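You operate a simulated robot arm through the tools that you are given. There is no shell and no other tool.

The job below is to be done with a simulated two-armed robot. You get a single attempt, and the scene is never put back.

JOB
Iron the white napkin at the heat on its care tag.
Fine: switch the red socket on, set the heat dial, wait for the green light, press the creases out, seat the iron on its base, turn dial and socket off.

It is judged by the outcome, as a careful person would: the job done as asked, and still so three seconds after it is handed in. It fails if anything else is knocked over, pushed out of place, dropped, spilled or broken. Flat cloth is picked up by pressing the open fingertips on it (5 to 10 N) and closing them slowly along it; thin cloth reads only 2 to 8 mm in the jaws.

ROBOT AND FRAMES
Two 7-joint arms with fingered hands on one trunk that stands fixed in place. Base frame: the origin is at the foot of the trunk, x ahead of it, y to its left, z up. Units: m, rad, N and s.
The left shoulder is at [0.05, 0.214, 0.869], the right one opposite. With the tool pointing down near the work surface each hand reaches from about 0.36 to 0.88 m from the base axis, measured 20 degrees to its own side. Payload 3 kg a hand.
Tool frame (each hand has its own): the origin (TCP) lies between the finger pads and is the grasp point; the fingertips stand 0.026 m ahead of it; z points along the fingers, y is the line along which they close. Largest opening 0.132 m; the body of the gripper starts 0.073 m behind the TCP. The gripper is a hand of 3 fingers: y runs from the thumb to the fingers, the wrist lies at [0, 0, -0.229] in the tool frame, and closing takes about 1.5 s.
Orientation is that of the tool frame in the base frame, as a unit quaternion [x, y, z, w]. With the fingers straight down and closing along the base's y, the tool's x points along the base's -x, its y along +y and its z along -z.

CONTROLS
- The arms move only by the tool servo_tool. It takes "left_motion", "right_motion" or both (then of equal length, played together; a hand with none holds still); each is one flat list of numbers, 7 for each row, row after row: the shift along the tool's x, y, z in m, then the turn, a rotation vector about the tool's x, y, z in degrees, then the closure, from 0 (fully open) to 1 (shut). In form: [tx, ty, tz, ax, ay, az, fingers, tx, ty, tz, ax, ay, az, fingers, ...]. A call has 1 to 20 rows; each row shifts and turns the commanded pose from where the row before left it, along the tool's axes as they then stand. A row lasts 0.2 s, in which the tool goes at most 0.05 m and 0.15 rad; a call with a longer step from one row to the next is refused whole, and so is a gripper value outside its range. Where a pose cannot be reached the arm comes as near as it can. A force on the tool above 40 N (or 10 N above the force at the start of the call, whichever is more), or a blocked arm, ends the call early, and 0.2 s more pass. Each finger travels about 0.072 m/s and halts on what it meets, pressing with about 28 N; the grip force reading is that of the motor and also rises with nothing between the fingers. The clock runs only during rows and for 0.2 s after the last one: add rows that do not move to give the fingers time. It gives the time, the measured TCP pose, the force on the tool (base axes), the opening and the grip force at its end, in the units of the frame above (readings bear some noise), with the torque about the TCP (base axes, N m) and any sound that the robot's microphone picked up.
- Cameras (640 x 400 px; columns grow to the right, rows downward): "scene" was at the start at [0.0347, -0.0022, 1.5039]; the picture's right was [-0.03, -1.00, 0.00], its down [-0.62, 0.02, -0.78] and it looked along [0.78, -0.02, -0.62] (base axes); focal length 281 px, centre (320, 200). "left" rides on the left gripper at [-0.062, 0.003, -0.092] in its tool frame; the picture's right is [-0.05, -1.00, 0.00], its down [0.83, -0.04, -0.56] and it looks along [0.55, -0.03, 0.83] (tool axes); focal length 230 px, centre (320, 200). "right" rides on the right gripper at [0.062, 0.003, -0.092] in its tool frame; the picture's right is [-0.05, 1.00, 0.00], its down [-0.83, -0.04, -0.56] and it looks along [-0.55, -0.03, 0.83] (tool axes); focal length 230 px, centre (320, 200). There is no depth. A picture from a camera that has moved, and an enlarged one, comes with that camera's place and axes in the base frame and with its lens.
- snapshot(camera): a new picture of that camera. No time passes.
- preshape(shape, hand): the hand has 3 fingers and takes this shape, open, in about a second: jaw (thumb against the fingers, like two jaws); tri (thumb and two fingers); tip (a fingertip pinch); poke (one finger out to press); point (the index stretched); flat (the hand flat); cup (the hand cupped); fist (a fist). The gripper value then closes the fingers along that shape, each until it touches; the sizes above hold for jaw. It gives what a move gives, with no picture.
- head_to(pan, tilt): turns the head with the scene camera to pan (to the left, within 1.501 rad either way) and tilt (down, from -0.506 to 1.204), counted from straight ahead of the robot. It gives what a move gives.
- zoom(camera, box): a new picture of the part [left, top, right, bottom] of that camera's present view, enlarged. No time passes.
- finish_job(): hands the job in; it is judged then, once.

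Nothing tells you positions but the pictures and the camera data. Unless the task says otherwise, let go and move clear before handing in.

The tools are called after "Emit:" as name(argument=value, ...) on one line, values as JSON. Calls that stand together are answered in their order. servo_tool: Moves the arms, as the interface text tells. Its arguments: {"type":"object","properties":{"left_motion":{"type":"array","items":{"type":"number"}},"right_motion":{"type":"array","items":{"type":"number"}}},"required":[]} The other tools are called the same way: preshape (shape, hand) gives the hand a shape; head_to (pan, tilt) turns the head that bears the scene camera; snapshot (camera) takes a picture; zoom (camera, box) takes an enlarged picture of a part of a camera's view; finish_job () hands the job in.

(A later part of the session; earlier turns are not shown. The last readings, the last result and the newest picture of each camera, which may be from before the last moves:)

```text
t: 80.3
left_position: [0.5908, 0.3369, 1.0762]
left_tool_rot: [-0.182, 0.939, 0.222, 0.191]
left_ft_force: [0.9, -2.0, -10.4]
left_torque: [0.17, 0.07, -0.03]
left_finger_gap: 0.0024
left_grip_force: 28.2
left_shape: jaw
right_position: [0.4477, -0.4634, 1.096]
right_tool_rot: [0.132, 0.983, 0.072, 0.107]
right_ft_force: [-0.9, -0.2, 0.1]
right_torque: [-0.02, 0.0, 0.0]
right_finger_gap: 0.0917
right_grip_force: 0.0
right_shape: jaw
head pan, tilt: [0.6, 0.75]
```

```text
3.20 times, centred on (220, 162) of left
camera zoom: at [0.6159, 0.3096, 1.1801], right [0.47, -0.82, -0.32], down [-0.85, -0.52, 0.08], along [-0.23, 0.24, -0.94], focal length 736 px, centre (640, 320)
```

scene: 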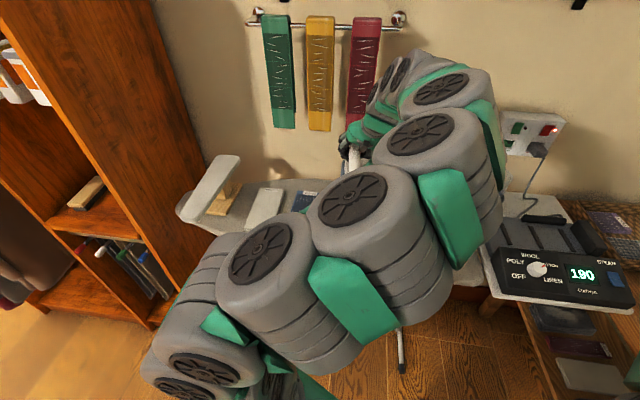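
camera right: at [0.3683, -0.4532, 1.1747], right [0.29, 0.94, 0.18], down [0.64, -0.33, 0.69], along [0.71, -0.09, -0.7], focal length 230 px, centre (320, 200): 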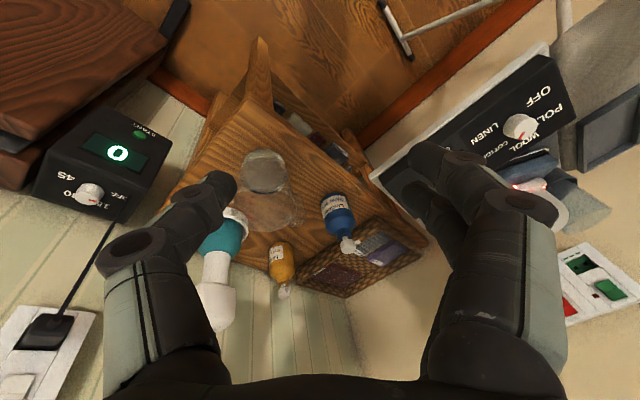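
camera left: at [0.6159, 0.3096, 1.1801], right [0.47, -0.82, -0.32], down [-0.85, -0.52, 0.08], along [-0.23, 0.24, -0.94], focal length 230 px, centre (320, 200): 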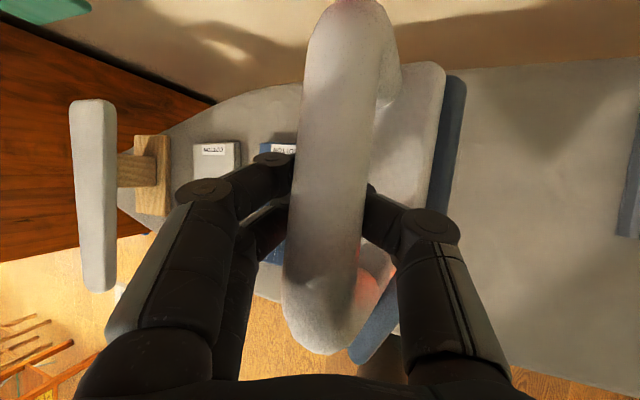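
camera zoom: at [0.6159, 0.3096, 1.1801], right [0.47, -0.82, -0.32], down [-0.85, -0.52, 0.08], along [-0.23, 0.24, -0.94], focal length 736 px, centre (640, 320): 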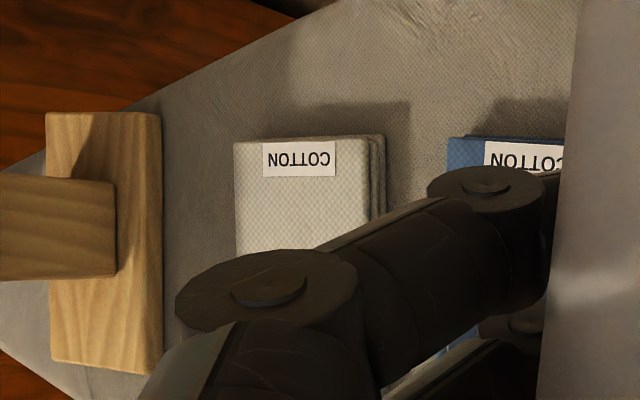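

The napkin looks smooth and still in place, with only its lower-right corner hidden by my arm. I'll carry the iron part of the way back and check that corner before committing.

Emit:
servo_tool(left_motion=[0.0007, -0.0348, -0.0135, 2.651, -2.065, 4.98, 1, -0.0028, -0.0353, -0.0119, 2.651, -2.065, 4.98, 1, -0.0063, -0.0354, -0.0101, 2.651, -2.065, 4.98, 1, -0.0097, -0.0351, -0.0082, 2.651, -2.065, 4.98, 1, -0.0129, -0.0345, -0.0061, 2.651, -2.065, 4.98, 1, -0.0161, -0.0335, -0.004, 2.651, -2.065, 4.98, 1])

Emit:
head_to(pan=0.8, tilt=0.8)

Emit:
snapshot(camera="scene")

Emit:
snapshot(camera="left")

```text
t: 81.7
left_position: [0.6541, 0.1205, 1.0696]
left_tool_rot: [0.117, 0.949, 0.151, 0.25]
left_ft_force: [0.1, -0.6, -9.4]
left_torque: [0.15, 0.01, -0.01]
left_finger_gap: 0.0023
left_grip_force: 28.4
left_shape: jaw
right_position: [0.4468, -0.4643, 1.0963]
right_tool_rot: [0.132, 0.983, 0.072, 0.107]
right_ft_force: [0.2, 0.4, 0.6]
right_torque: [-0.01, -0.01, -0.01]
right_finger_gap: 0.0919
right_grip_force: 0.0
right_shape: jaw
head pan, tilt: [0.6, 0.75]
```

```text
t: 82.5
left_position: [0.6548, 0.1214, 1.0694]
left_tool_rot: [0.116, 0.949, 0.151, 0.25]
left_ft_force: [0.1, 0.6, -9.9]
left_torque: [0.12, -0.02, -0.01]
left_finger_gap: 0.0022
left_grip_force: 27.7
left_shape: jaw
right_position: [0.4473, -0.4635, 1.0959]
right_tool_rot: [0.132, 0.983, 0.072, 0.107]
right_ft_force: [-0.6, -0.1, -0.2]
right_torque: [0.02, -0.01, -0.01]
right_finger_gap: 0.092
right_grip_force: 0.1
right_shape: jaw
head pan, tilt: [0.799, 0.799]
```

```text
taken
```

scene: 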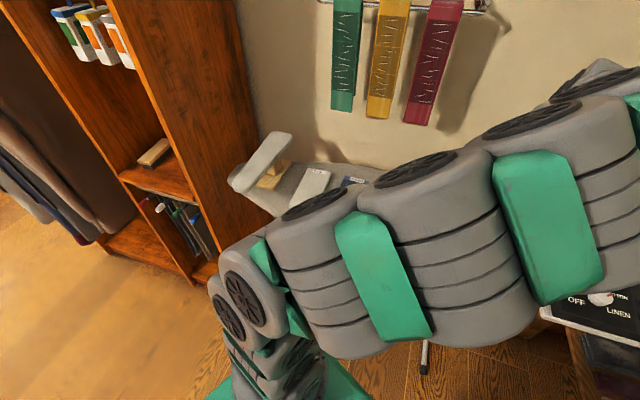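

```text
taken
camera left: at [0.6594, 0.0838, 1.174], right [-0.1, -0.94, -0.32], down [-0.99, 0.08, 0.08], along [-0.05, 0.33, -0.94], focal length 230 px, centre (320, 200)
```

left: 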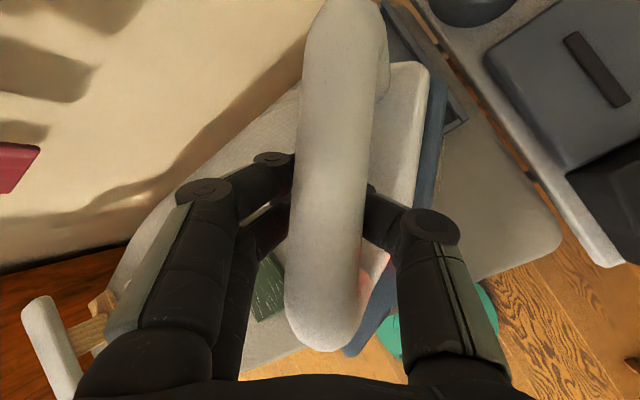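

My arm still hides that corner, so I'll check it once the iron is seated, before switching anything off. Continuing the return to the base now.

Emit:
servo_tool(left_motion=[-0.019, -0.0321, -0.0019, 2.651, -2.065, 4.98, 1, -0.0218, -0.0303, 0.0003, 2.651, -2.065, 4.98, 1, -0.0243, -0.0283, 0.0025, 2.651, -2.065, 4.98, 1, -0.0265, -0.0259, 0.0047, 2.651, -2.065, 4.98, 1, -0.0284, -0.0232, 0.0068, 2.651, -2.065, 4.98, 1, -0.03, -0.0203, 0.0088, 2.651, -2.065, 4.98, 1, -0.0313, -0.0172, 0.0108, 2.651, -2.065, 4.98, 1, -0.0323, -0.0139, 0.0127, 2.651, -2.065, 4.98, 1, -0.0328, -0.0105, 0.0144, 2.651, -2.065, 4.98, 1])

Emit:
head_to(pan=-0.1, tilt=0.672)

Emit:
snapshot(camera="scene")

Emit:
snapshot(camera="left")

```text
t: 84.5
left_position: [0.7541, -0.2037, 1.0578]
left_tool_rot: [0.536, 0.792, 0.019, 0.291]
left_ft_force: [0.0, -1.1, -9.3]
left_torque: [0.05, -0.08, 0.0]
left_finger_gap: 0.0025
left_grip_force: 28.0
left_shape: jaw
right_position: [0.4476, -0.4635, 1.0968]
right_tool_rot: [0.133, 0.983, 0.072, 0.107]
right_ft_force: [-0.2, -0.6, 0.1]
right_torque: [0.0, 0.03, -0.02]
right_finger_gap: 0.0919
right_grip_force: 0.2
right_shape: jaw
head pan, tilt: [0.799, 0.799]
```

```text
t: 85.7
left_position: [0.7526, -0.2028, 1.057]
left_tool_rot: [0.537, 0.793, 0.019, 0.289]
left_ft_force: [-0.6, 0.0, -11.1]
left_torque: [0.07, -0.15, 0.02]
left_finger_gap: 0.0024
left_grip_force: 28.0
left_shape: jaw
right_position: [0.4488, -0.4631, 1.0968]
right_tool_rot: [0.134, 0.983, 0.072, 0.106]
right_ft_force: [0.4, 0.6, -0.2]
right_torque: [-0.01, -0.01, 0.01]
right_finger_gap: 0.0919
right_grip_force: 0.0
right_shape: jaw
head pan, tilt: [-0.099, 0.672]
```

```text
taken
```

scene: 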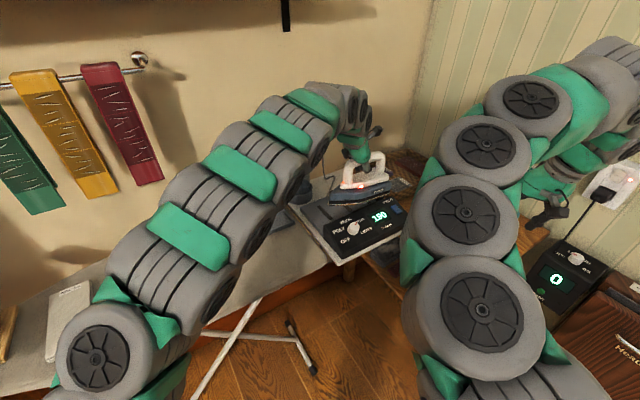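

```text
taken
camera left: at [0.7275, -0.2294, 1.1626], right [-0.82, -0.47, -0.32], down [-0.52, 0.85, 0.08], along [0.23, 0.23, -0.94], focal length 230 px, centre (320, 200)
```

left: 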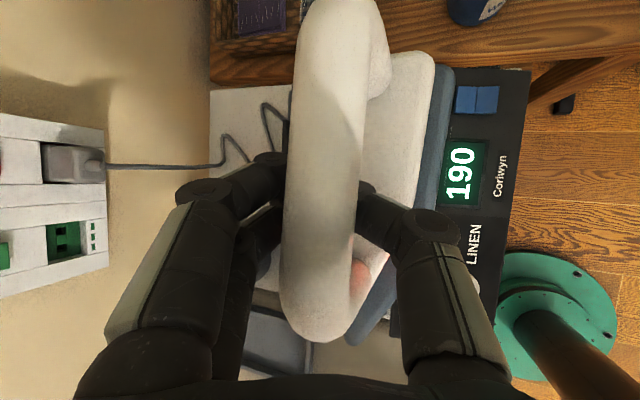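

The iron is back over its base, and the white napkin is partly visible. I'll look at both closely.

Emit:
zoom(camera="scene", box=[20, 260, 132, 370])

Emit:
zoom(camera="scene", box=[290, 100, 420, 270])

```text
3.64 times, centred on (76, 315) of scene
camera zoom: at [0.0345, -0.0084, 1.5039], right [-0.1, -1.0, 0.0], down [-0.62, 0.06, -0.78], along [0.78, -0.08, -0.62], focal length 1023 px, centre (1207, -218)
```

zoom: 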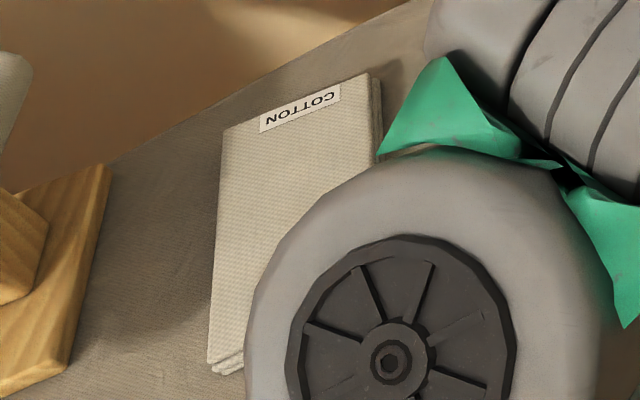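

```text
2.35 times, centred on (355, 185) of scene
camera zoom: at [0.0345, -0.0084, 1.5039], right [-0.1, -1.0, 0.0], down [-0.62, 0.06, -0.78], along [0.78, -0.08, -0.62], focal length 662 px, centre (238, 235)
```

zoom: 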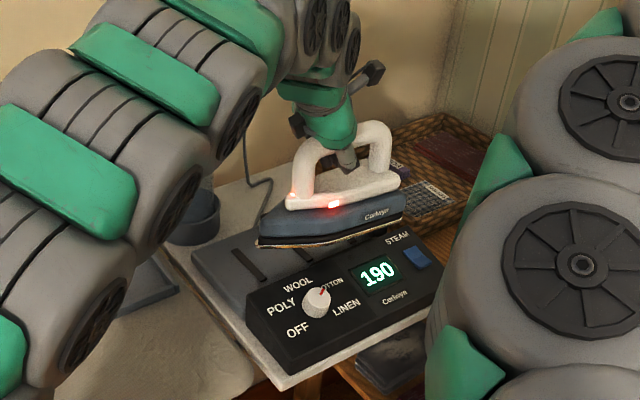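

Nothing is disturbed, and the iron hangs close to level over its cradle. I'll zoom in on it to compare its tilt with the seated pose before lowering.

Emit:
zoom(camera="scene", box=[330, 140, 390, 212])

Emit:
head_to(pan=-0.028, tilt=0.672)

Emit:
zoom(camera="scene", box=[320, 120, 420, 225])

```text
5.56 times, centred on (360, 176) of scene
camera zoom: at [0.0345, -0.0084, 1.5039], right [-0.1, -1.0, 0.0], down [-0.62, 0.06, -0.78], along [0.78, -0.08, -0.62], focal length 1563 px, centre (98, 333)
```

zoom: 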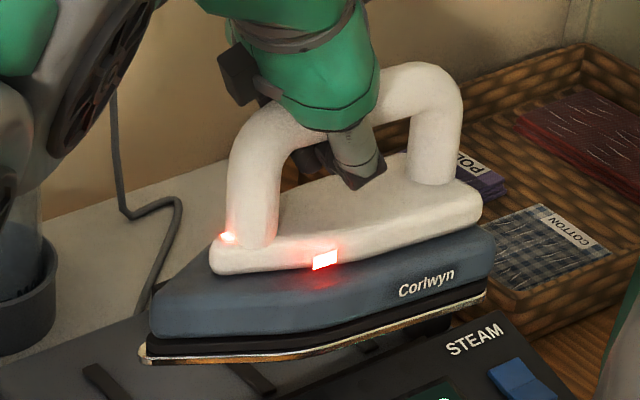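

```text
t: 86.3
left_position: [0.7534, -0.2025, 1.0579]
left_tool_rot: [0.536, 0.793, 0.02, 0.289]
left_ft_force: [-0.5, 0.7, -9.6]
left_torque: [0.06, -0.13, 0.03]
left_finger_gap: 0.0025
left_grip_force: 27.5
left_shape: jaw
right_position: [0.4478, -0.4634, 1.0965]
right_tool_rot: [0.133, 0.983, 0.072, 0.108]
right_ft_force: [-0.1, -0.2, 0.0]
right_torque: [0.0, 0.03, 0.01]
right_finger_gap: 0.0921
right_grip_force: 0.1
right_shape: jaw
head pan, tilt: [-0.028, 0.672]
```

```text
3.81 times, centred on (370, 172) of scene
camera zoom: at [0.0349, -0.0024, 1.5039], right [-0.03, -1.0, 0.0], down [-0.62, 0.02, -0.78], along [0.78, -0.02, -0.62], focal length 1072 px, centre (130, 305)
```

zoom: 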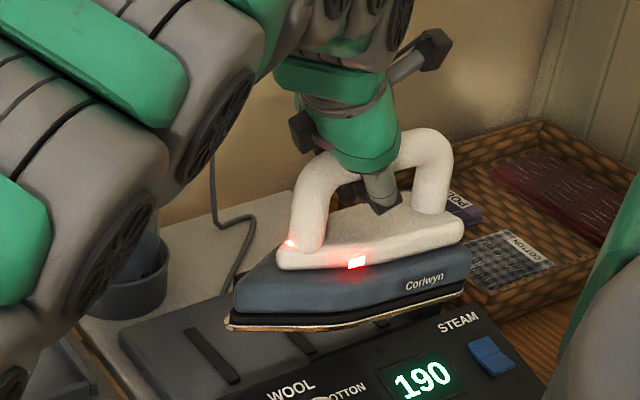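

The tilt matches the seated pose, and my predicted shift reproduces the seated picture within a few pixels. I'll move over the cradle and lower partway.

Emit:
servo_tool(left_motion=[0.01, 0.0107, 0.0112, 0, 0, 0, 1, 0.01, 0.0107, 0.0112, 0, 0, 0, 1, 0.01, 0.0107, 0.0112, 0, 0, 0, 1, 0, 0, 0, 0, 0, 0, 1])

Emit:
zoom(camera="scene", box=[320, 120, 420, 225])

Emit:
snapshot(camera="left")

```text
t: 87.3
left_position: [0.788, -0.1728, 1.029]
left_tool_rot: [0.536, 0.793, 0.02, 0.289]
left_ft_force: [-0.1, 1.0, -10.3]
left_torque: [0.05, -0.1, 0.01]
left_finger_gap: 0.0024
left_grip_force: 28.8
left_shape: jaw
right_position: [0.4478, -0.4625, 1.0964]
right_tool_rot: [0.133, 0.983, 0.072, 0.107]
right_ft_force: [0.5, 0.5, -0.5]
right_torque: [-0.04, 0.02, -0.01]
right_finger_gap: 0.092
right_grip_force: 0.1
right_shape: jaw
head pan, tilt: [-0.028, 0.672]
```

```text
3.81 times, centred on (370, 172) of scene
camera zoom: at [0.0349, -0.0023, 1.5039], right [-0.03, -1.0, 0.0], down [-0.62, 0.02, -0.78], along [0.78, -0.02, -0.62], focal length 1072 px, centre (130, 305)
```

zoom: 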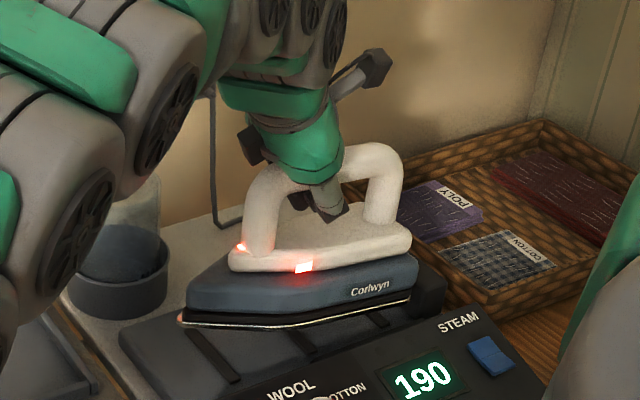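

```text
taken
camera left: at [0.7614, -0.1994, 1.1327], right [-0.82, -0.47, -0.32], down [-0.52, 0.85, 0.08], along [0.23, 0.23, -0.94], focal length 230 px, centre (320, 200)
```

left: 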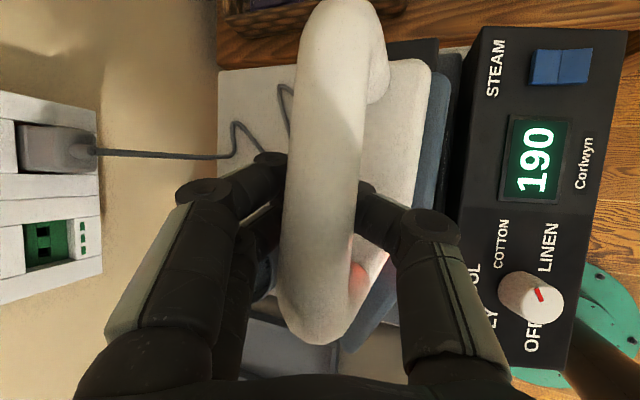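

The position agrees. I'll zoom in further to check the iron's pitch against the cradle before the final lowering.

Emit:
zoom(camera="scene", box=[340, 150, 404, 214])

```text
6.25 times, centred on (372, 182) of scene
camera zoom: at [0.0349, -0.0023, 1.5039], right [-0.03, -1.0, 0.0], down [-0.62, 0.02, -0.78], along [0.78, -0.02, -0.62], focal length 1758 px, centre (-5, 312)
```

zoom: 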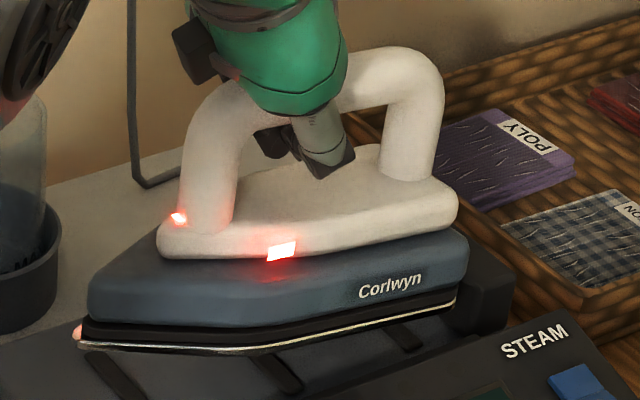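

The heel hangs about 3° low compared with the seated pose. I'll correct that with a small tilt and lower another centimetre, then look again.

Emit:
servo_tool(left_motion=[0, 0, 0, -0.48, -2.82, -0.91, 1, 0.0044, -0.0034, 0.0083, 0, 0, 0, 1, 0, 0, 0, 0, 0, 0, 1])

Emit:
zoom(camera="scene", box=[340, 150, 404, 214])

```text
t: 88.1
left_position: [0.7863, -0.1724, 1.0183]
left_tool_rot: [0.528, 0.79, 0.008, 0.313]
left_ft_force: [0.2, 0.6, -10.2]
left_torque: [0.05, -0.13, 0.04]
left_finger_gap: 0.0022
left_grip_force: 27.6
left_shape: jaw
right_position: [0.4474, -0.4633, 1.0967]
right_tool_rot: [0.133, 0.983, 0.072, 0.107]
right_ft_force: [0.1, -0.5, -0.2]
right_torque: [0.02, 0.04, 0.0]
right_finger_gap: 0.0919
right_grip_force: 0.0
right_shape: jaw
head pan, tilt: [-0.028, 0.672]
```

```text
6.25 times, centred on (372, 182) of scene
camera zoom: at [0.0349, -0.0023, 1.5039], right [-0.03, -1.0, 0.0], down [-0.62, 0.02, -0.78], along [0.78, -0.02, -0.62], focal length 1758 px, centre (-5, 312)
```

zoom: 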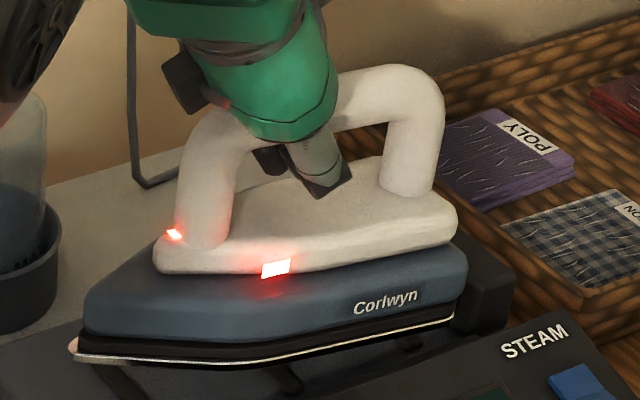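

The iron pivots freely in my fingers, so the heel simply hangs lower and will touch first, then the tip will settle. I'll lower it in small steps, watching the load come off.

Emit:
servo_tool(left_motion=[0.0032, -0.0041, 0.0112, 0, 0, 0, 1, 0.0019, -0.0014, 0.0032, 0, 0, 0, 1, 0, 0, 0, 0, 0, 0, 1])

Emit:
zoom(camera="scene", box=[340, 150, 404, 214])

```text
t: 88.9
left_position: [0.7877, -0.1738, 1.001]
left_tool_rot: [0.528, 0.79, 0.007, 0.312]
left_ft_force: [0.4, 1.4, -10.2]
left_torque: [0.03, -0.15, 0.02]
left_finger_gap: 0.0025
left_grip_force: 28.2
left_shape: jaw
right_position: [0.4466, -0.4623, 1.0971]
right_tool_rot: [0.133, 0.983, 0.072, 0.106]
right_ft_force: [0.2, -0.1, 0.5]
right_torque: [0.01, 0.0, 0.02]
right_finger_gap: 0.0919
right_grip_force: 0.1
right_shape: jaw
head pan, tilt: [-0.028, 0.672]
```

```text
6.25 times, centred on (372, 182) of scene
camera zoom: at [0.0349, -0.0023, 1.5039], right [-0.03, -1.0, 0.0], down [-0.62, 0.02, -0.78], along [0.78, -0.02, -0.62], focal length 1758 px, centre (-5, 312)
```

zoom: 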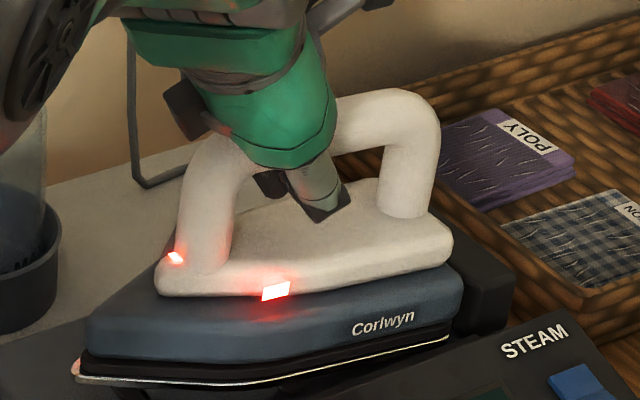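

The sideways alignment is nearly perfect, and the heel is about to touch. Continuing down in small steps.

Emit:
servo_tool(left_motion=[0.0019, -0.0014, 0.0032, 0, 0, 0, 1, 0.0019, -0.0014, 0.0032, 0, 0, 0, 1, 0, 0, 0, 0, 0, 0, 1])

Emit:
servo_tool(left_motion=[0.0019, -0.0014, 0.0032, 0, 0, 0, 1, 0, 0, 0, 0, 0, 0, 1])

Emit:
zoom(camera="scene", box=[340, 150, 404, 214])

```text
t: 89.7
left_position: [0.7882, -0.1745, 0.9931]
left_tool_rot: [0.529, 0.789, 0.006, 0.312]
left_ft_force: [-0.1, 0.3, -8.9]
left_torque: [0.05, -0.12, 0.0]
left_finger_gap: 0.0024
left_grip_force: 27.9
left_shape: jaw
right_position: [0.4463, -0.4627, 1.0962]
right_tool_rot: [0.133, 0.983, 0.073, 0.106]
right_ft_force: [-1.1, -0.2, -0.1]
right_torque: [-0.01, 0.01, -0.02]
right_finger_gap: 0.0921
right_grip_force: 0.2
right_shape: jaw
head pan, tilt: [-0.028, 0.672]
```

```text
t: 90.3
left_position: [0.7885, -0.1753, 0.9898]
left_tool_rot: [0.529, 0.789, 0.008, 0.312]
left_ft_force: [0.1, 0.8, -8.9]
left_torque: [0.05, -0.14, -0.01]
left_finger_gap: 0.0022
left_grip_force: 28.6
left_shape: jaw
right_position: [0.448, -0.4625, 1.0965]
right_tool_rot: [0.133, 0.983, 0.073, 0.107]
right_ft_force: [0.1, 0.1, -0.2]
right_torque: [0.0, -0.02, 0.01]
right_finger_gap: 0.092
right_grip_force: 0.1
right_shape: jaw
head pan, tilt: [-0.028, 0.672]
```

```text
6.25 times, centred on (372, 182) of scene
camera zoom: at [0.0349, -0.0023, 1.5039], right [-0.03, -1.0, 0.0], down [-0.62, 0.02, -0.78], along [0.78, -0.02, -0.62], focal length 1758 px, centre (-5, 312)
```

zoom: 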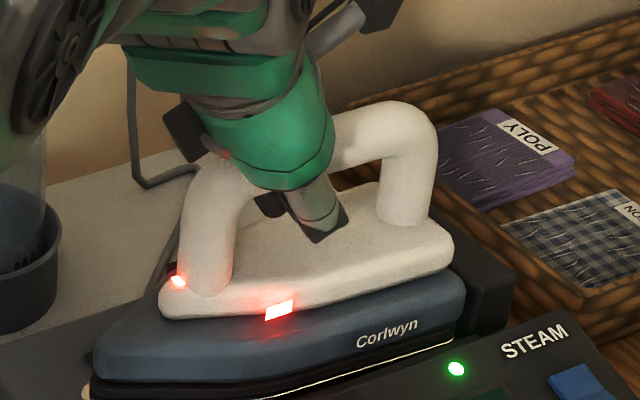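

The green light came back on, so the base senses the iron, though my hand still carries most of its weight. A few more millimetres down.

Emit:
servo_tool(left_motion=[0.0014, -0.001, 0.0024, 0, 0, 0, 1, 0.0014, -0.001, 0.0024, 0, 0, 0, 1, 0, 0, 0, 0, 0, 0, 1])

Emit:
zoom(camera="scene", box=[340, 150, 404, 214])

Emit:
snapshot(camera="left")

```text
t: 91.1
left_position: [0.7882, -0.175, 0.9839]
left_tool_rot: [0.528, 0.789, 0.006, 0.313]
left_ft_force: [0.6, -0.2, -0.6]
left_torque: [-0.02, 0.0, -0.01]
left_finger_gap: 0.0026
left_grip_force: 27.8
left_shape: jaw
right_position: [0.4478, -0.4633, 1.0955]
right_tool_rot: [0.134, 0.983, 0.072, 0.107]
right_ft_force: [0.6, -0.6, -0.4]
right_torque: [0.01, -0.01, 0.01]
right_finger_gap: 0.092
right_grip_force: 0.0
right_shape: jaw
head pan, tilt: [-0.028, 0.672]
```

```text
6.25 times, centred on (372, 182) of scene
camera zoom: at [0.0348, -0.0023, 1.5039], right [-0.03, -1.0, 0.0], down [-0.62, 0.02, -0.78], along [0.78, -0.02, -0.62], focal length 1758 px, centre (-5, 312)
```

zoom: 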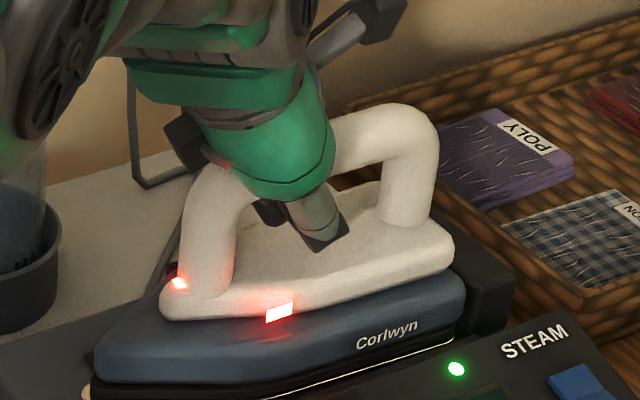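

```text
taken
camera left: at [0.7594, -0.1974, 1.0895], right [-0.82, -0.48, -0.32], down [-0.52, 0.85, 0.03], along [0.26, 0.19, -0.95], focal length 230 px, centre (320, 200)
```

left: 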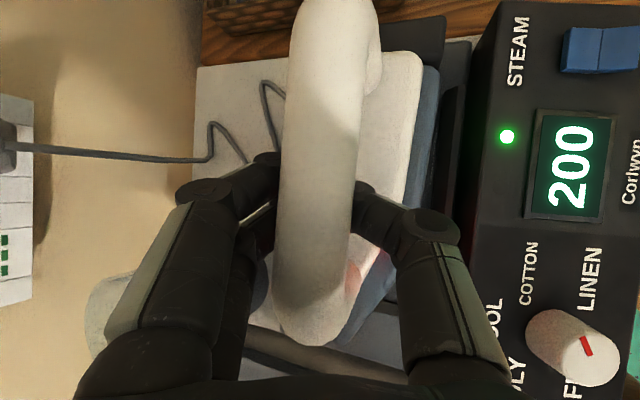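

The weight is fully on the base, the light is green and the display reads 200, so the iron is seated as before. I'll open the fingers just enough and withdraw along their own direction.

Emit:
servo_tool(left_motion=[0, 0, 0, 0, 0, 0, 0.62, 0, 0, -0.003, 0, 0, 0, 0.58, 0, 0, -0.008, 0, 0, 0, 0.55, 0, 0, 0, 0, 0, 0, 0.55])

Emit:
snapshot(camera="left")

Emit:
zoom(camera="scene", box=[340, 150, 404, 214])

```text
t: 92.1
left_position: [0.7827, -0.1708, 0.9932]
left_tool_rot: [0.528, 0.79, 0.008, 0.312]
left_ft_force: [-0.6, 0.0, 0.1]
left_torque: [-0.01, 0.0, 0.04]
left_finger_gap: 0.0589
left_grip_force: 0.0
left_shape: jaw
right_position: [0.4468, -0.4629, 1.0965]
right_tool_rot: [0.133, 0.983, 0.072, 0.106]
right_ft_force: [0.3, 0.6, -0.1]
right_torque: [-0.02, 0.0, -0.04]
right_finger_gap: 0.092
right_grip_force: 0.0
right_shape: jaw
head pan, tilt: [-0.028, 0.672]
```

```text
taken
camera left: at [0.7544, -0.1934, 1.0979], right [-0.82, -0.48, -0.32], down [-0.52, 0.85, 0.03], along [0.26, 0.19, -0.95], focal length 230 px, centre (320, 200)
```

left: 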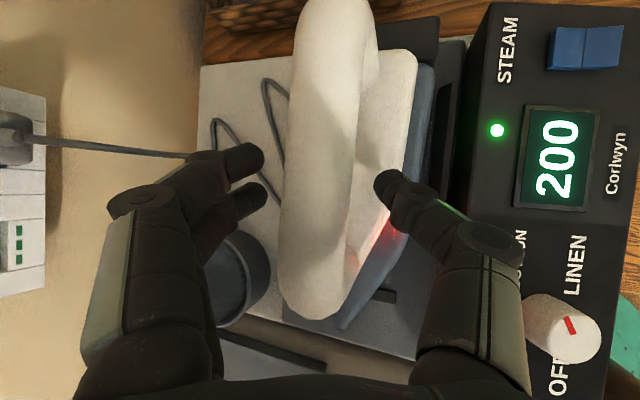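

```text
6.25 times, centred on (372, 182) of scene
camera zoom: at [0.0348, -0.0023, 1.5039], right [-0.03, -1.0, 0.0], down [-0.62, 0.02, -0.78], along [0.78, -0.02, -0.62], focal length 1758 px, centre (-5, 312)
```

zoom: 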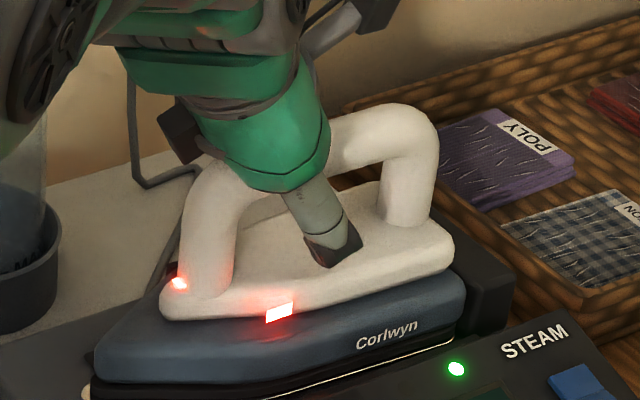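

Released cleanly, and the iron hasn't moved. I'll withdraw the left hand up and away to the left, then inspect the napkin.

Emit:
servo_tool(left_motion=[0, 0, -0.02, 0, 0, 0, 0.55, 0, 0, -0.03, 0, 0, 0, 0.5, 0, 0, -0.04, 0, 0, 0, 0.4, 0, 0, -0.04, 0, 0, 0, 0.4, 0.03134, 0.0005, -0.02619, 0, 0, 0, 0.4, 0.03134, 0.0005, -0.02619, 0, 0, 0, 0.4, 0.03134, 0.0005, -0.02, 0, 0, 0, 0.4, 0.035, 0.0005, -0.015, 0, 0, 0, 0.4, 0.035, 0, -0.015, 0, 0, 0, 0.4, 0.035, -0.01, -0.015, 0, 0, 0, 0.4])

Emit:
snapshot(camera="scene")

Emit:
snapshot(camera="left")

```text
t: 94.3
left_position: [0.6055, 0.071, 1.0919]
left_tool_rot: [0.529, 0.789, 0.007, 0.312]
left_ft_force: [-0.5, -0.5, -0.3]
left_torque: [0.0, -0.03, 0.0]
left_finger_gap: 0.0785
left_grip_force: 0.1
left_shape: jaw
right_position: [0.447, -0.4626, 1.0973]
right_tool_rot: [0.132, 0.983, 0.072, 0.107]
right_ft_force: [-0.3, -1.2, 0.3]
right_torque: [-0.02, 0.03, 0.01]
right_finger_gap: 0.0919
right_grip_force: 0.1
right_shape: jaw
head pan, tilt: [-0.028, 0.672]
```

```text
taken
```

scene: 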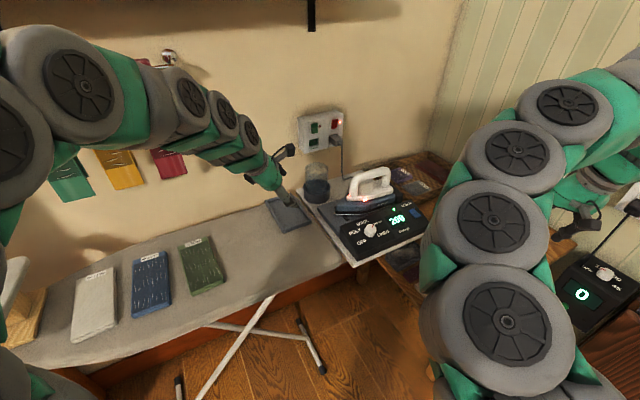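

```text
taken
camera left: at [0.5772, 0.0483, 1.1977], right [-0.82, -0.48, -0.32], down [-0.52, 0.85, 0.03], along [0.26, 0.19, -0.95], focal length 230 px, centre (320, 200)
```

left: 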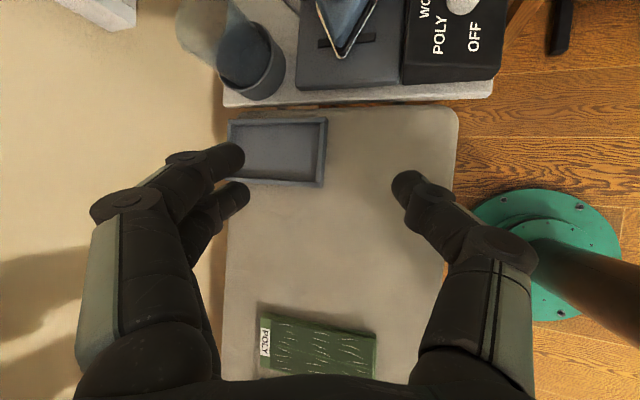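

Emit:
zoom(camera="scene", box=[50, 240, 178, 360])

Emit:
zoom(camera="scene", box=[290, 150, 450, 270])

Emit:
zoom(camera="scene", box=[50, 220, 242, 340])

```text
3.33 times, centred on (114, 300) of scene
camera zoom: at [0.0347, -0.0023, 1.5039], right [-0.03, -1.0, 0.0], down [-0.62, 0.02, -0.78], along [0.78, -0.02, -0.62], focal length 938 px, centre (1007, -133)
```

zoom: 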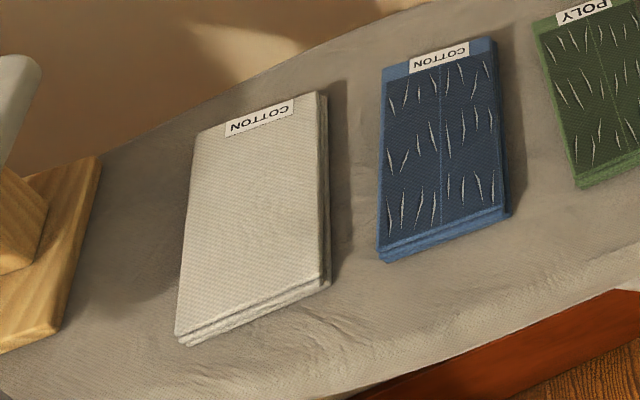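

```text
3.33 times, centred on (370, 210) of scene
camera zoom: at [0.0347, -0.0023, 1.5039], right [-0.03, -1.0, 0.0], down [-0.62, 0.02, -0.78], along [0.78, -0.02, -0.62], focal length 938 px, centre (153, 167)
```

zoom: 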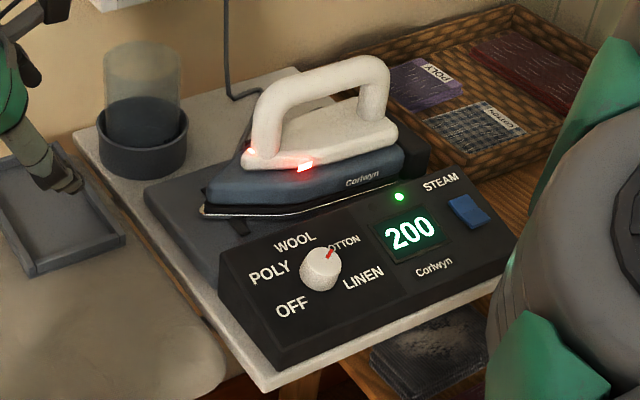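

```text
3.33 times, centred on (146, 280) of scene
camera zoom: at [0.0347, -0.0023, 1.5039], right [-0.03, -1.0, 0.0], down [-0.62, 0.02, -0.78], along [0.78, -0.02, -0.62], focal length 938 px, centre (900, -67)
```

zoom: 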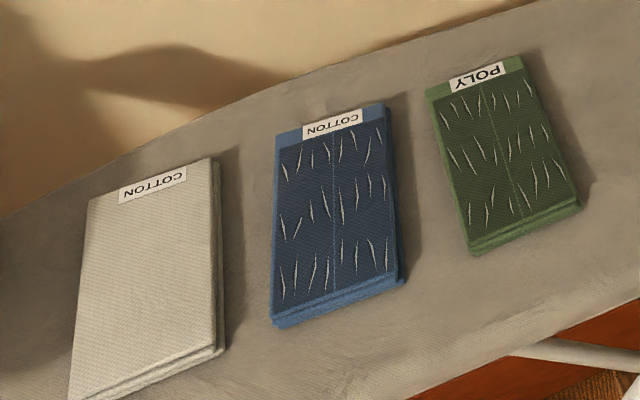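

The white napkin is completely smooth and where it was, and the iron sits on its base with the green light on. Now I'll park the left hand and bring the right hand back over the knob along its earlier path.

Emit:
servo_tool(left_motion=[0.0174, 0, -0.0354, 0, 0, 0, 0.4, 0.0174, 0, -0.0354, 0, 0, 0, 0.4, 0.0174, 0, -0.0354, 0, 0, 0, 0.4, 0.0174, 0, -0.0354, 0, 0, 0, 0.4, 0.0174, 0, -0.0354, 0, 0, 0, 0.4, 0, 0, 0, 0, 0, 0, 0.4, 0, 0, 0, 0, 0, 0, 0.4, 0, 0, 0, 0, 0, 0, 0.4, 0, 0, 0, 0, 0, 0, 0.4, 0, 0, 0, 0, 0, 0, 0.4, 0, 0, 0, 0, 0, 0, 0.4], right_motion=[-0.0068, 0.0369, 0.0144, 0, 0, 0, 0.3, -0.0068, 0.0369, 0.0144, 0, 0, 0, 0.4, -0.0068, 0.0369, 0.0144, 0, 0, 0, 0.55, -0.0068, 0.0369, 0.0144, 0, 0, 0, 0.55, -0.0068, 0.0369, 0.0144, 0, 0, 0, 0.55, -0.0068, 0.0369, 0.0144, 0, 0, 0, 0.55, -0.0068, 0.0369, 0.0144, 0, 0, 0, 0.55, -0.0068, 0.0369, 0.0144, 0, 0, 0, 0.55, 0, 0, 0.045, 0, 0, 0, 0.55, 0, 0, 0.045, 0, 0, 0, 0.55, 0, 0, 0, 0, 0, 0, 0.55])

Emit:
snapshot(camera="right")

Emit:
snapshot(camera="scene")

```text
t: 96.7
left_position: [0.4923, 0.2018, 1.1949]
left_tool_rot: [0.529, 0.789, 0.007, 0.312]
left_ft_force: [-1.3, 0.2, -0.4]
left_torque: [0.03, -0.02, -0.04]
left_finger_gap: 0.0789
left_grip_force: 0.1
left_shape: jaw
right_position: [0.6195, -0.1722, 0.9629]
right_tool_rot: [0.132, 0.983, 0.073, 0.106]
right_ft_force: [-0.2, -0.3, -0.5]
right_torque: [-0.01, -0.02, 0.03]
right_finger_gap: 0.0599
right_grip_force: 0.0
right_shape: jaw
head pan, tilt: [-0.028, 0.672]
```

```text
taken
camera right: at [0.5406, -0.1623, 1.0411], right [0.29, 0.94, 0.18], down [0.65, -0.33, 0.69], along [0.71, -0.09, -0.7], focal length 230 px, centre (320, 200)
```

right: 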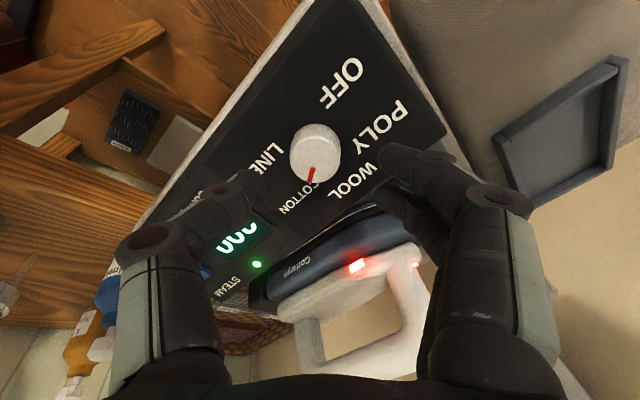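

```text
taken
```

scene: 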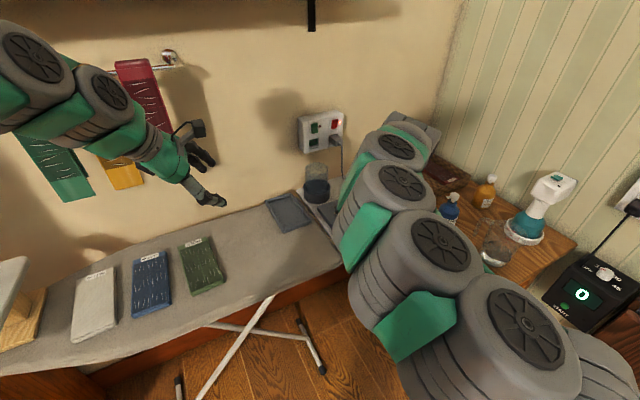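

The knob is lined up between the fingers. I'll descend, grip and turn it counter-clockwise about 96° toward OFF.

Emit:
servo_tool(right_motion=[0, -0.001, 0.015, 0, 0, 0, 0.55, 0, -0.0005, 0.015, 0, 0, 0, 0.55, 0, 0, 0, 0, 0, 0, 0.55])

Emit:
servo_tool(right_motion=[0, 0, 0, 0, 0, 0, 0.7, 0, 0, 0, 0, 0, 0, 0.85, 0, 0, 0, 0, 0, 0, 1, 0, 0, 0, 0, 0, 0, 1, 0, 0, 0, 0, 0, 0, 1])

Emit:
servo_tool(right_motion=[0, 0, 0, 0, 0, -8, 1, 0, 0, 0, 0, 0, -8, 1, 0, 0, 0, 0, 0, -8, 1, 0, 0, 0, 0, 0, -8, 1])

Emit:
snapshot(camera="right")

```text
t: 97.5
left_position: [0.4932, 0.202, 1.1952]
left_tool_rot: [0.529, 0.789, 0.007, 0.312]
left_ft_force: [0.2, -0.1, 0.7]
left_torque: [-0.02, -0.01, -0.01]
left_finger_gap: 0.079
left_grip_force: 0.1
left_shape: jaw
right_position: [0.6265, -0.17, 0.9336]
right_tool_rot: [0.134, 0.983, 0.072, 0.106]
right_ft_force: [0.7, -0.1, 0.4]
right_torque: [0.0, 0.01, 0.01]
right_finger_gap: 0.06
right_grip_force: 0.1
right_shape: jaw
head pan, tilt: [-0.028, 0.672]
```

```text
t: 98.7
left_position: [0.4931, 0.2017, 1.1953]
left_tool_rot: [0.528, 0.79, 0.008, 0.312]
left_ft_force: [-0.8, -0.1, 0.5]
left_torque: [-0.01, 0.01, 0.0]
left_finger_gap: 0.0787
left_grip_force: 0.1
left_shape: jaw
right_position: [0.6267, -0.171, 0.9329]
right_tool_rot: [0.133, 0.983, 0.073, 0.107]
right_ft_force: [4.1, -1.6, -1.9]
right_torque: [-0.02, -0.07, 0.0]
right_finger_gap: 0.0222
right_grip_force: 28.1
right_shape: jaw
head pan, tilt: [-0.028, 0.672]
```

```text
t: 99.7
left_position: [0.4929, 0.2011, 1.1937]
left_tool_rot: [0.528, 0.79, 0.008, 0.312]
left_ft_force: [-1.2, 0.5, 0.2]
left_torque: [-0.02, 0.02, 0.0]
left_finger_gap: 0.0789
left_grip_force: 0.1
left_shape: jaw
right_position: [0.6249, -0.1694, 0.9328]
right_tool_rot: [-0.146, 0.981, 0.041, 0.125]
right_ft_force: [18.0, 6.3, 16.5]
right_torque: [0.2, -0.43, -0.01]
right_finger_gap: 0.0225
right_grip_force: 27.9
right_shape: jaw
head pan, tilt: [-0.028, 0.672]
```

```text
taken
camera right: at [0.5454, -0.1935, 1.0067], right [-0.25, 0.97, 0.06], down [0.65, 0.12, 0.75], along [0.71, 0.22, -0.66], focal length 230 px, centre (320, 200)
```

right: 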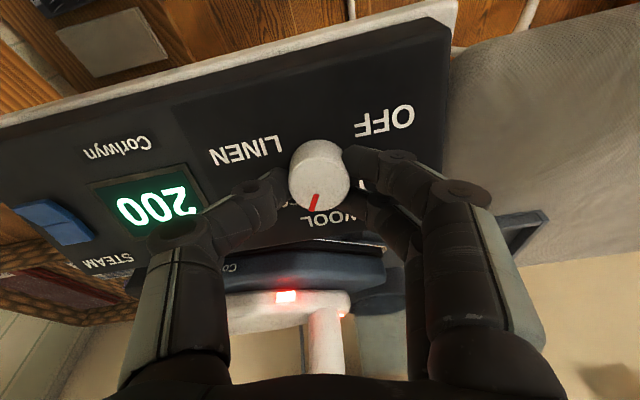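

The knob is following, and the pointer is heading back past WOOL. I'll relieve the side force with a small shift and keep turning.

Emit:
servo_tool(right_motion=[-0.0028, 0.0004, -0.0012, 0, 0, 0, 1, 0, 0, 0, 0, 0, -8, 1, 0, 0, 0, 0, 0, -8, 1])

```text
t: 100.5
left_position: [0.493, 0.2027, 1.1929]
left_tool_rot: [0.528, 0.79, 0.008, 0.312]
left_ft_force: [0.7, -0.2, -0.5]
left_torque: [-0.01, -0.01, -0.01]
left_finger_gap: 0.079
left_grip_force: 0.1
left_shape: jaw
right_position: [0.6272, -0.1696, 0.934]
right_tool_rot: [-0.28, 0.952, 0.023, 0.126]
right_ft_force: [-0.5, 10.4, 5.6]
right_torque: [0.28, 0.01, 0.01]
right_finger_gap: 0.0222
right_grip_force: 27.9
right_shape: jaw
head pan, tilt: [-0.028, 0.672]
```

Emit:
servo_tool(right_motion=[-0.0011, 0.0013, -0.0008, 0, 0, 0, 1, 0, 0, 0, 0, 0, -8, 1, 0, 0, 0, 0, 0, -8, 1, 0, 0, 0, 0, 0, -8, 1])

Emit:
zoom(camera="right", box=[200, 100, 440, 250])

```text
t: 101.5
left_position: [0.4931, 0.2025, 1.195]
left_tool_rot: [0.528, 0.79, 0.007, 0.312]
left_ft_force: [-0.1, 0.3, 0.2]
left_torque: [0.02, -0.01, -0.01]
left_finger_gap: 0.0791
left_grip_force: 0.1
left_shape: jaw
right_position: [0.6265, -0.1672, 0.9347]
right_tool_rot: [-0.471, 0.873, -0.004, 0.129]
right_ft_force: [-2.8, 5.9, -14.6]
right_torque: [0.11, 0.14, 0.02]
right_finger_gap: 0.0212
right_grip_force: 28.1
right_shape: jaw
head pan, tilt: [-0.028, 0.672]
```

```text
2.67 times, centred on (320, 175) of right
camera zoom: at [0.5693, -0.2277, 1.01], right [-0.79, 0.6, -0.12], down [0.34, 0.6, 0.73], along [0.5, 0.54, -0.68], focal length 614 px, centre (320, 267)
```

zoom: 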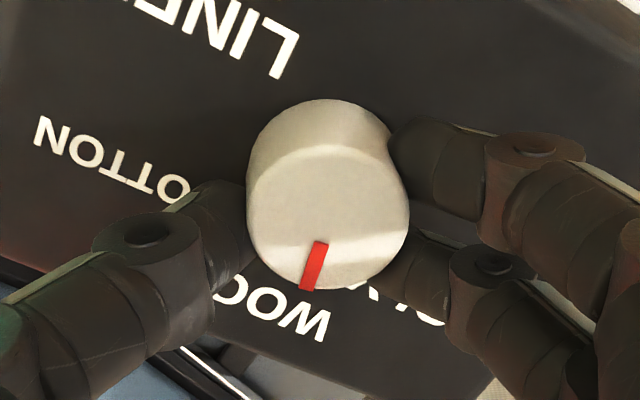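

The pointer is just past WOOL on the way back. I'll continue another 40°.

Emit:
servo_tool(right_motion=[0, 0.0008, 0.0016, 0, 0, 0, 1, 0, 0, 0, 0, 0, -8, 1, 0, 0, 0, 0, 0, -8, 1, 0, 0, 0, 0, 0, -8, 1])

Emit:
servo_tool(right_motion=[0, 0, 0, 0, 0, -8, 1, 0, 0, 0, 0, 0, -8, 1])

Emit:
zoom(camera="right", box=[200, 100, 440, 250])

```text
t: 102.5
left_position: [0.4929, 0.2021, 1.1958]
left_tool_rot: [0.528, 0.79, 0.007, 0.312]
left_ft_force: [0.4, 0.0, 0.1]
left_torque: [0.01, -0.02, 0.01]
left_finger_gap: 0.0789
left_grip_force: 0.0
left_shape: jaw
right_position: [0.6253, -0.1678, 0.933]
right_tool_rot: [-0.642, 0.755, -0.031, 0.125]
right_ft_force: [-11.9, 4.6, 3.7]
right_torque: [0.12, 0.3, 0.03]
right_finger_gap: 0.0214
right_grip_force: 27.9
right_shape: jaw
head pan, tilt: [-0.028, 0.672]
```

```text
t: 103.1
left_position: [0.4921, 0.2027, 1.1943]
left_tool_rot: [0.528, 0.79, 0.008, 0.313]
left_ft_force: [-0.1, -0.8, 0.3]
left_torque: [0.01, 0.0, 0.0]
left_finger_gap: 0.079
left_grip_force: 0.1
left_shape: jaw
right_position: [0.6238, -0.1686, 0.9334]
right_tool_rot: [0.742, -0.658, 0.047, -0.12]
right_ft_force: [-13.4, 10.2, -0.5]
right_torque: [0.21, 0.35, 0.02]
right_finger_gap: 0.0214
right_grip_force: 27.7
right_shape: jaw
head pan, tilt: [-0.028, 0.672]
```

```text
2.67 times, centred on (320, 175) of right
camera zoom: at [0.6079, -0.2386, 1.0168], right [-0.97, -0.05, -0.24], down [-0.19, 0.76, 0.62], along [0.15, 0.65, -0.75], focal length 614 px, centre (320, 267)
```

zoom: 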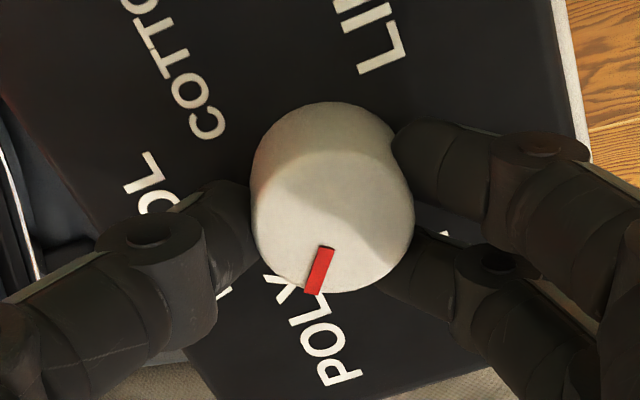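

The pointer is close to POLY, with about 67° left to OFF. I'll release, swing the hand back around the knob and re-grip for the last part.

Emit:
servo_tool(right_motion=[0, 0.001, 0, 0, 0, 0, 0.8, 0, 0.001, 0, 0, 0, 0, 0.55, 0, 0, 0, 0, 0, 0, 0.55])

Emit:
servo_tool(right_motion=[0, 0, 0, 0, 0, 8, 0.55, 0, 0, 0, 0, 0, 8, 0.55, 0, 0, 0, 0, 0, 8, 0.55, 0, 0, 0, 0, 0, 8, 0.55, 0, 0, 0, 0, 0, 8, 0.55, 0, 0, 0, 0, 0, 8, 0.55, 0, 0, 0, 0, 0, 8, 0.55, 0, 0, 0, 0, 0, 8, 0.55, 0, 0, 0, 0, 0, 8, 0.55, 0, 0, 0, 0, 0, 0, 0.55])

Emit:
zoom(camera="right", box=[200, 100, 440, 250])

```text
t: 103.9
left_position: [0.4923, 0.2018, 1.1949]
left_tool_rot: [0.528, 0.79, 0.008, 0.312]
left_ft_force: [0.2, -0.9, -0.9]
left_torque: [-0.01, -0.01, -0.01]
left_finger_gap: 0.0789
left_grip_force: 0.0
left_shape: jaw
right_position: [0.6236, -0.1682, 0.9332]
right_tool_rot: [0.74, -0.66, 0.048, -0.12]
right_ft_force: [1.1, -0.8, 0.0]
right_torque: [0.0, 0.01, 0.0]
right_finger_gap: 0.0585
right_grip_force: 0.0
right_shape: jaw
head pan, tilt: [-0.028, 0.672]
```

```text
t: 106.1
left_position: [0.4928, 0.2012, 1.1945]
left_tool_rot: [0.528, 0.789, 0.007, 0.312]
left_ft_force: [-0.6, 1.0, -0.1]
left_torque: [-0.01, 0.0, -0.04]
left_finger_gap: 0.0788
left_grip_force: 0.0
left_shape: jaw
right_position: [0.6249, -0.1674, 0.9319]
right_tool_rot: [-0.21, 0.969, 0.032, 0.126]
right_ft_force: [0.3, -0.2, -0.1]
right_torque: [-0.02, 0.01, 0.03]
right_finger_gap: 0.0586
right_grip_force: 0.0
right_shape: jaw
head pan, tilt: [-0.028, 0.672]
```

```text
2.67 times, centred on (320, 175) of right
camera zoom: at [0.5467, -0.1995, 1.0059], right [-0.37, 0.93, 0.02], down [0.62, 0.23, 0.75], along [0.69, 0.29, -0.66], focal length 614 px, centre (320, 267)
```

zoom: 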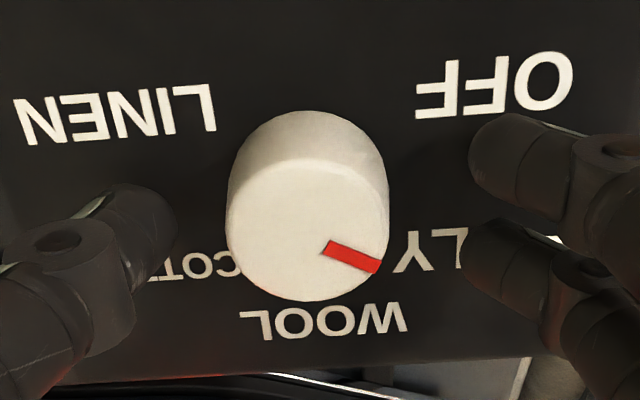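

Centred within about 2 mm, with the pointer at POLY. I'll re-grip and turn the remaining 65° to OFF.

Emit:
servo_tool(right_motion=[0.0005, -0.002, 0, 0, 0, 0, 0.55, 0, 0, 0, 0, 0, 0, 0.7, 0, 0, 0, 0, 0, 0, 0.85, 0, 0, 0, 0, 0, 0, 1, 0, 0, 0, 0, 0, 0, 1, 0, 0, 0, 0, 0, 0, 1])

Emit:
servo_tool(right_motion=[0, 0, 0, 0, 0, -8, 1, 0, 0, 0, 0, 0, -8, 1, 0, 0, 0, 0, 0, -8, 1, 0, 0, 0, 0, 0, -8, 1])

Emit:
zoom(camera="right", box=[200, 100, 440, 250])

```text
t: 107.5
left_position: [0.4933, 0.2014, 1.1944]
left_tool_rot: [0.529, 0.789, 0.008, 0.312]
left_ft_force: [-0.8, -0.3, 0.0]
left_torque: [0.0, 0.0, -0.02]
left_finger_gap: 0.0788
left_grip_force: 0.1
left_shape: jaw
right_position: [0.623, -0.1695, 0.9313]
right_tool_rot: [-0.211, 0.969, 0.031, 0.125]
right_ft_force: [2.7, -1.3, -1.2]
right_torque: [-0.06, -0.07, -0.01]
right_finger_gap: 0.0223
right_grip_force: 28.0
right_shape: jaw
head pan, tilt: [-0.028, 0.672]
```

```text
t: 108.5
left_position: [0.4916, 0.201, 1.1941]
left_tool_rot: [0.528, 0.79, 0.007, 0.312]
left_ft_force: [-0.1, 0.5, -0.3]
left_torque: [-0.03, 0.01, 0.0]
left_finger_gap: 0.0786
left_grip_force: 0.0
left_shape: jaw
right_position: [0.6241, -0.1688, 0.9313]
right_tool_rot: [-0.471, 0.873, -0.004, 0.128]
right_ft_force: [-7.4, -5.7, -1.7]
right_torque: [-0.14, 0.1, -0.02]
right_finger_gap: 0.0223
right_grip_force: 28.6
right_shape: jaw
head pan, tilt: [-0.028, 0.672]
```

```text
2.67 times, centred on (320, 175) of right
camera zoom: at [0.5677, -0.2288, 1.0075], right [-0.79, 0.6, -0.12], down [0.34, 0.6, 0.73], along [0.5, 0.54, -0.68], focal length 614 px, centre (320, 267)
```

zoom: 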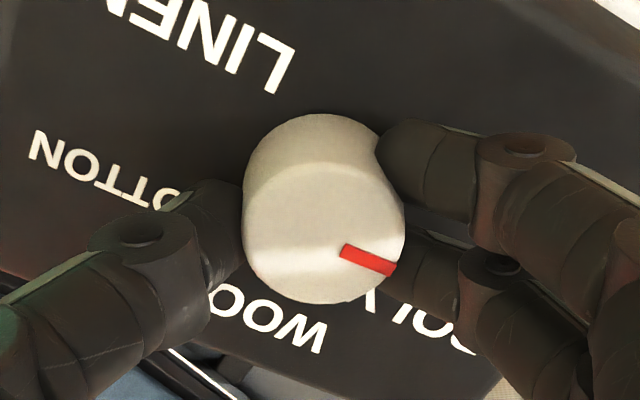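

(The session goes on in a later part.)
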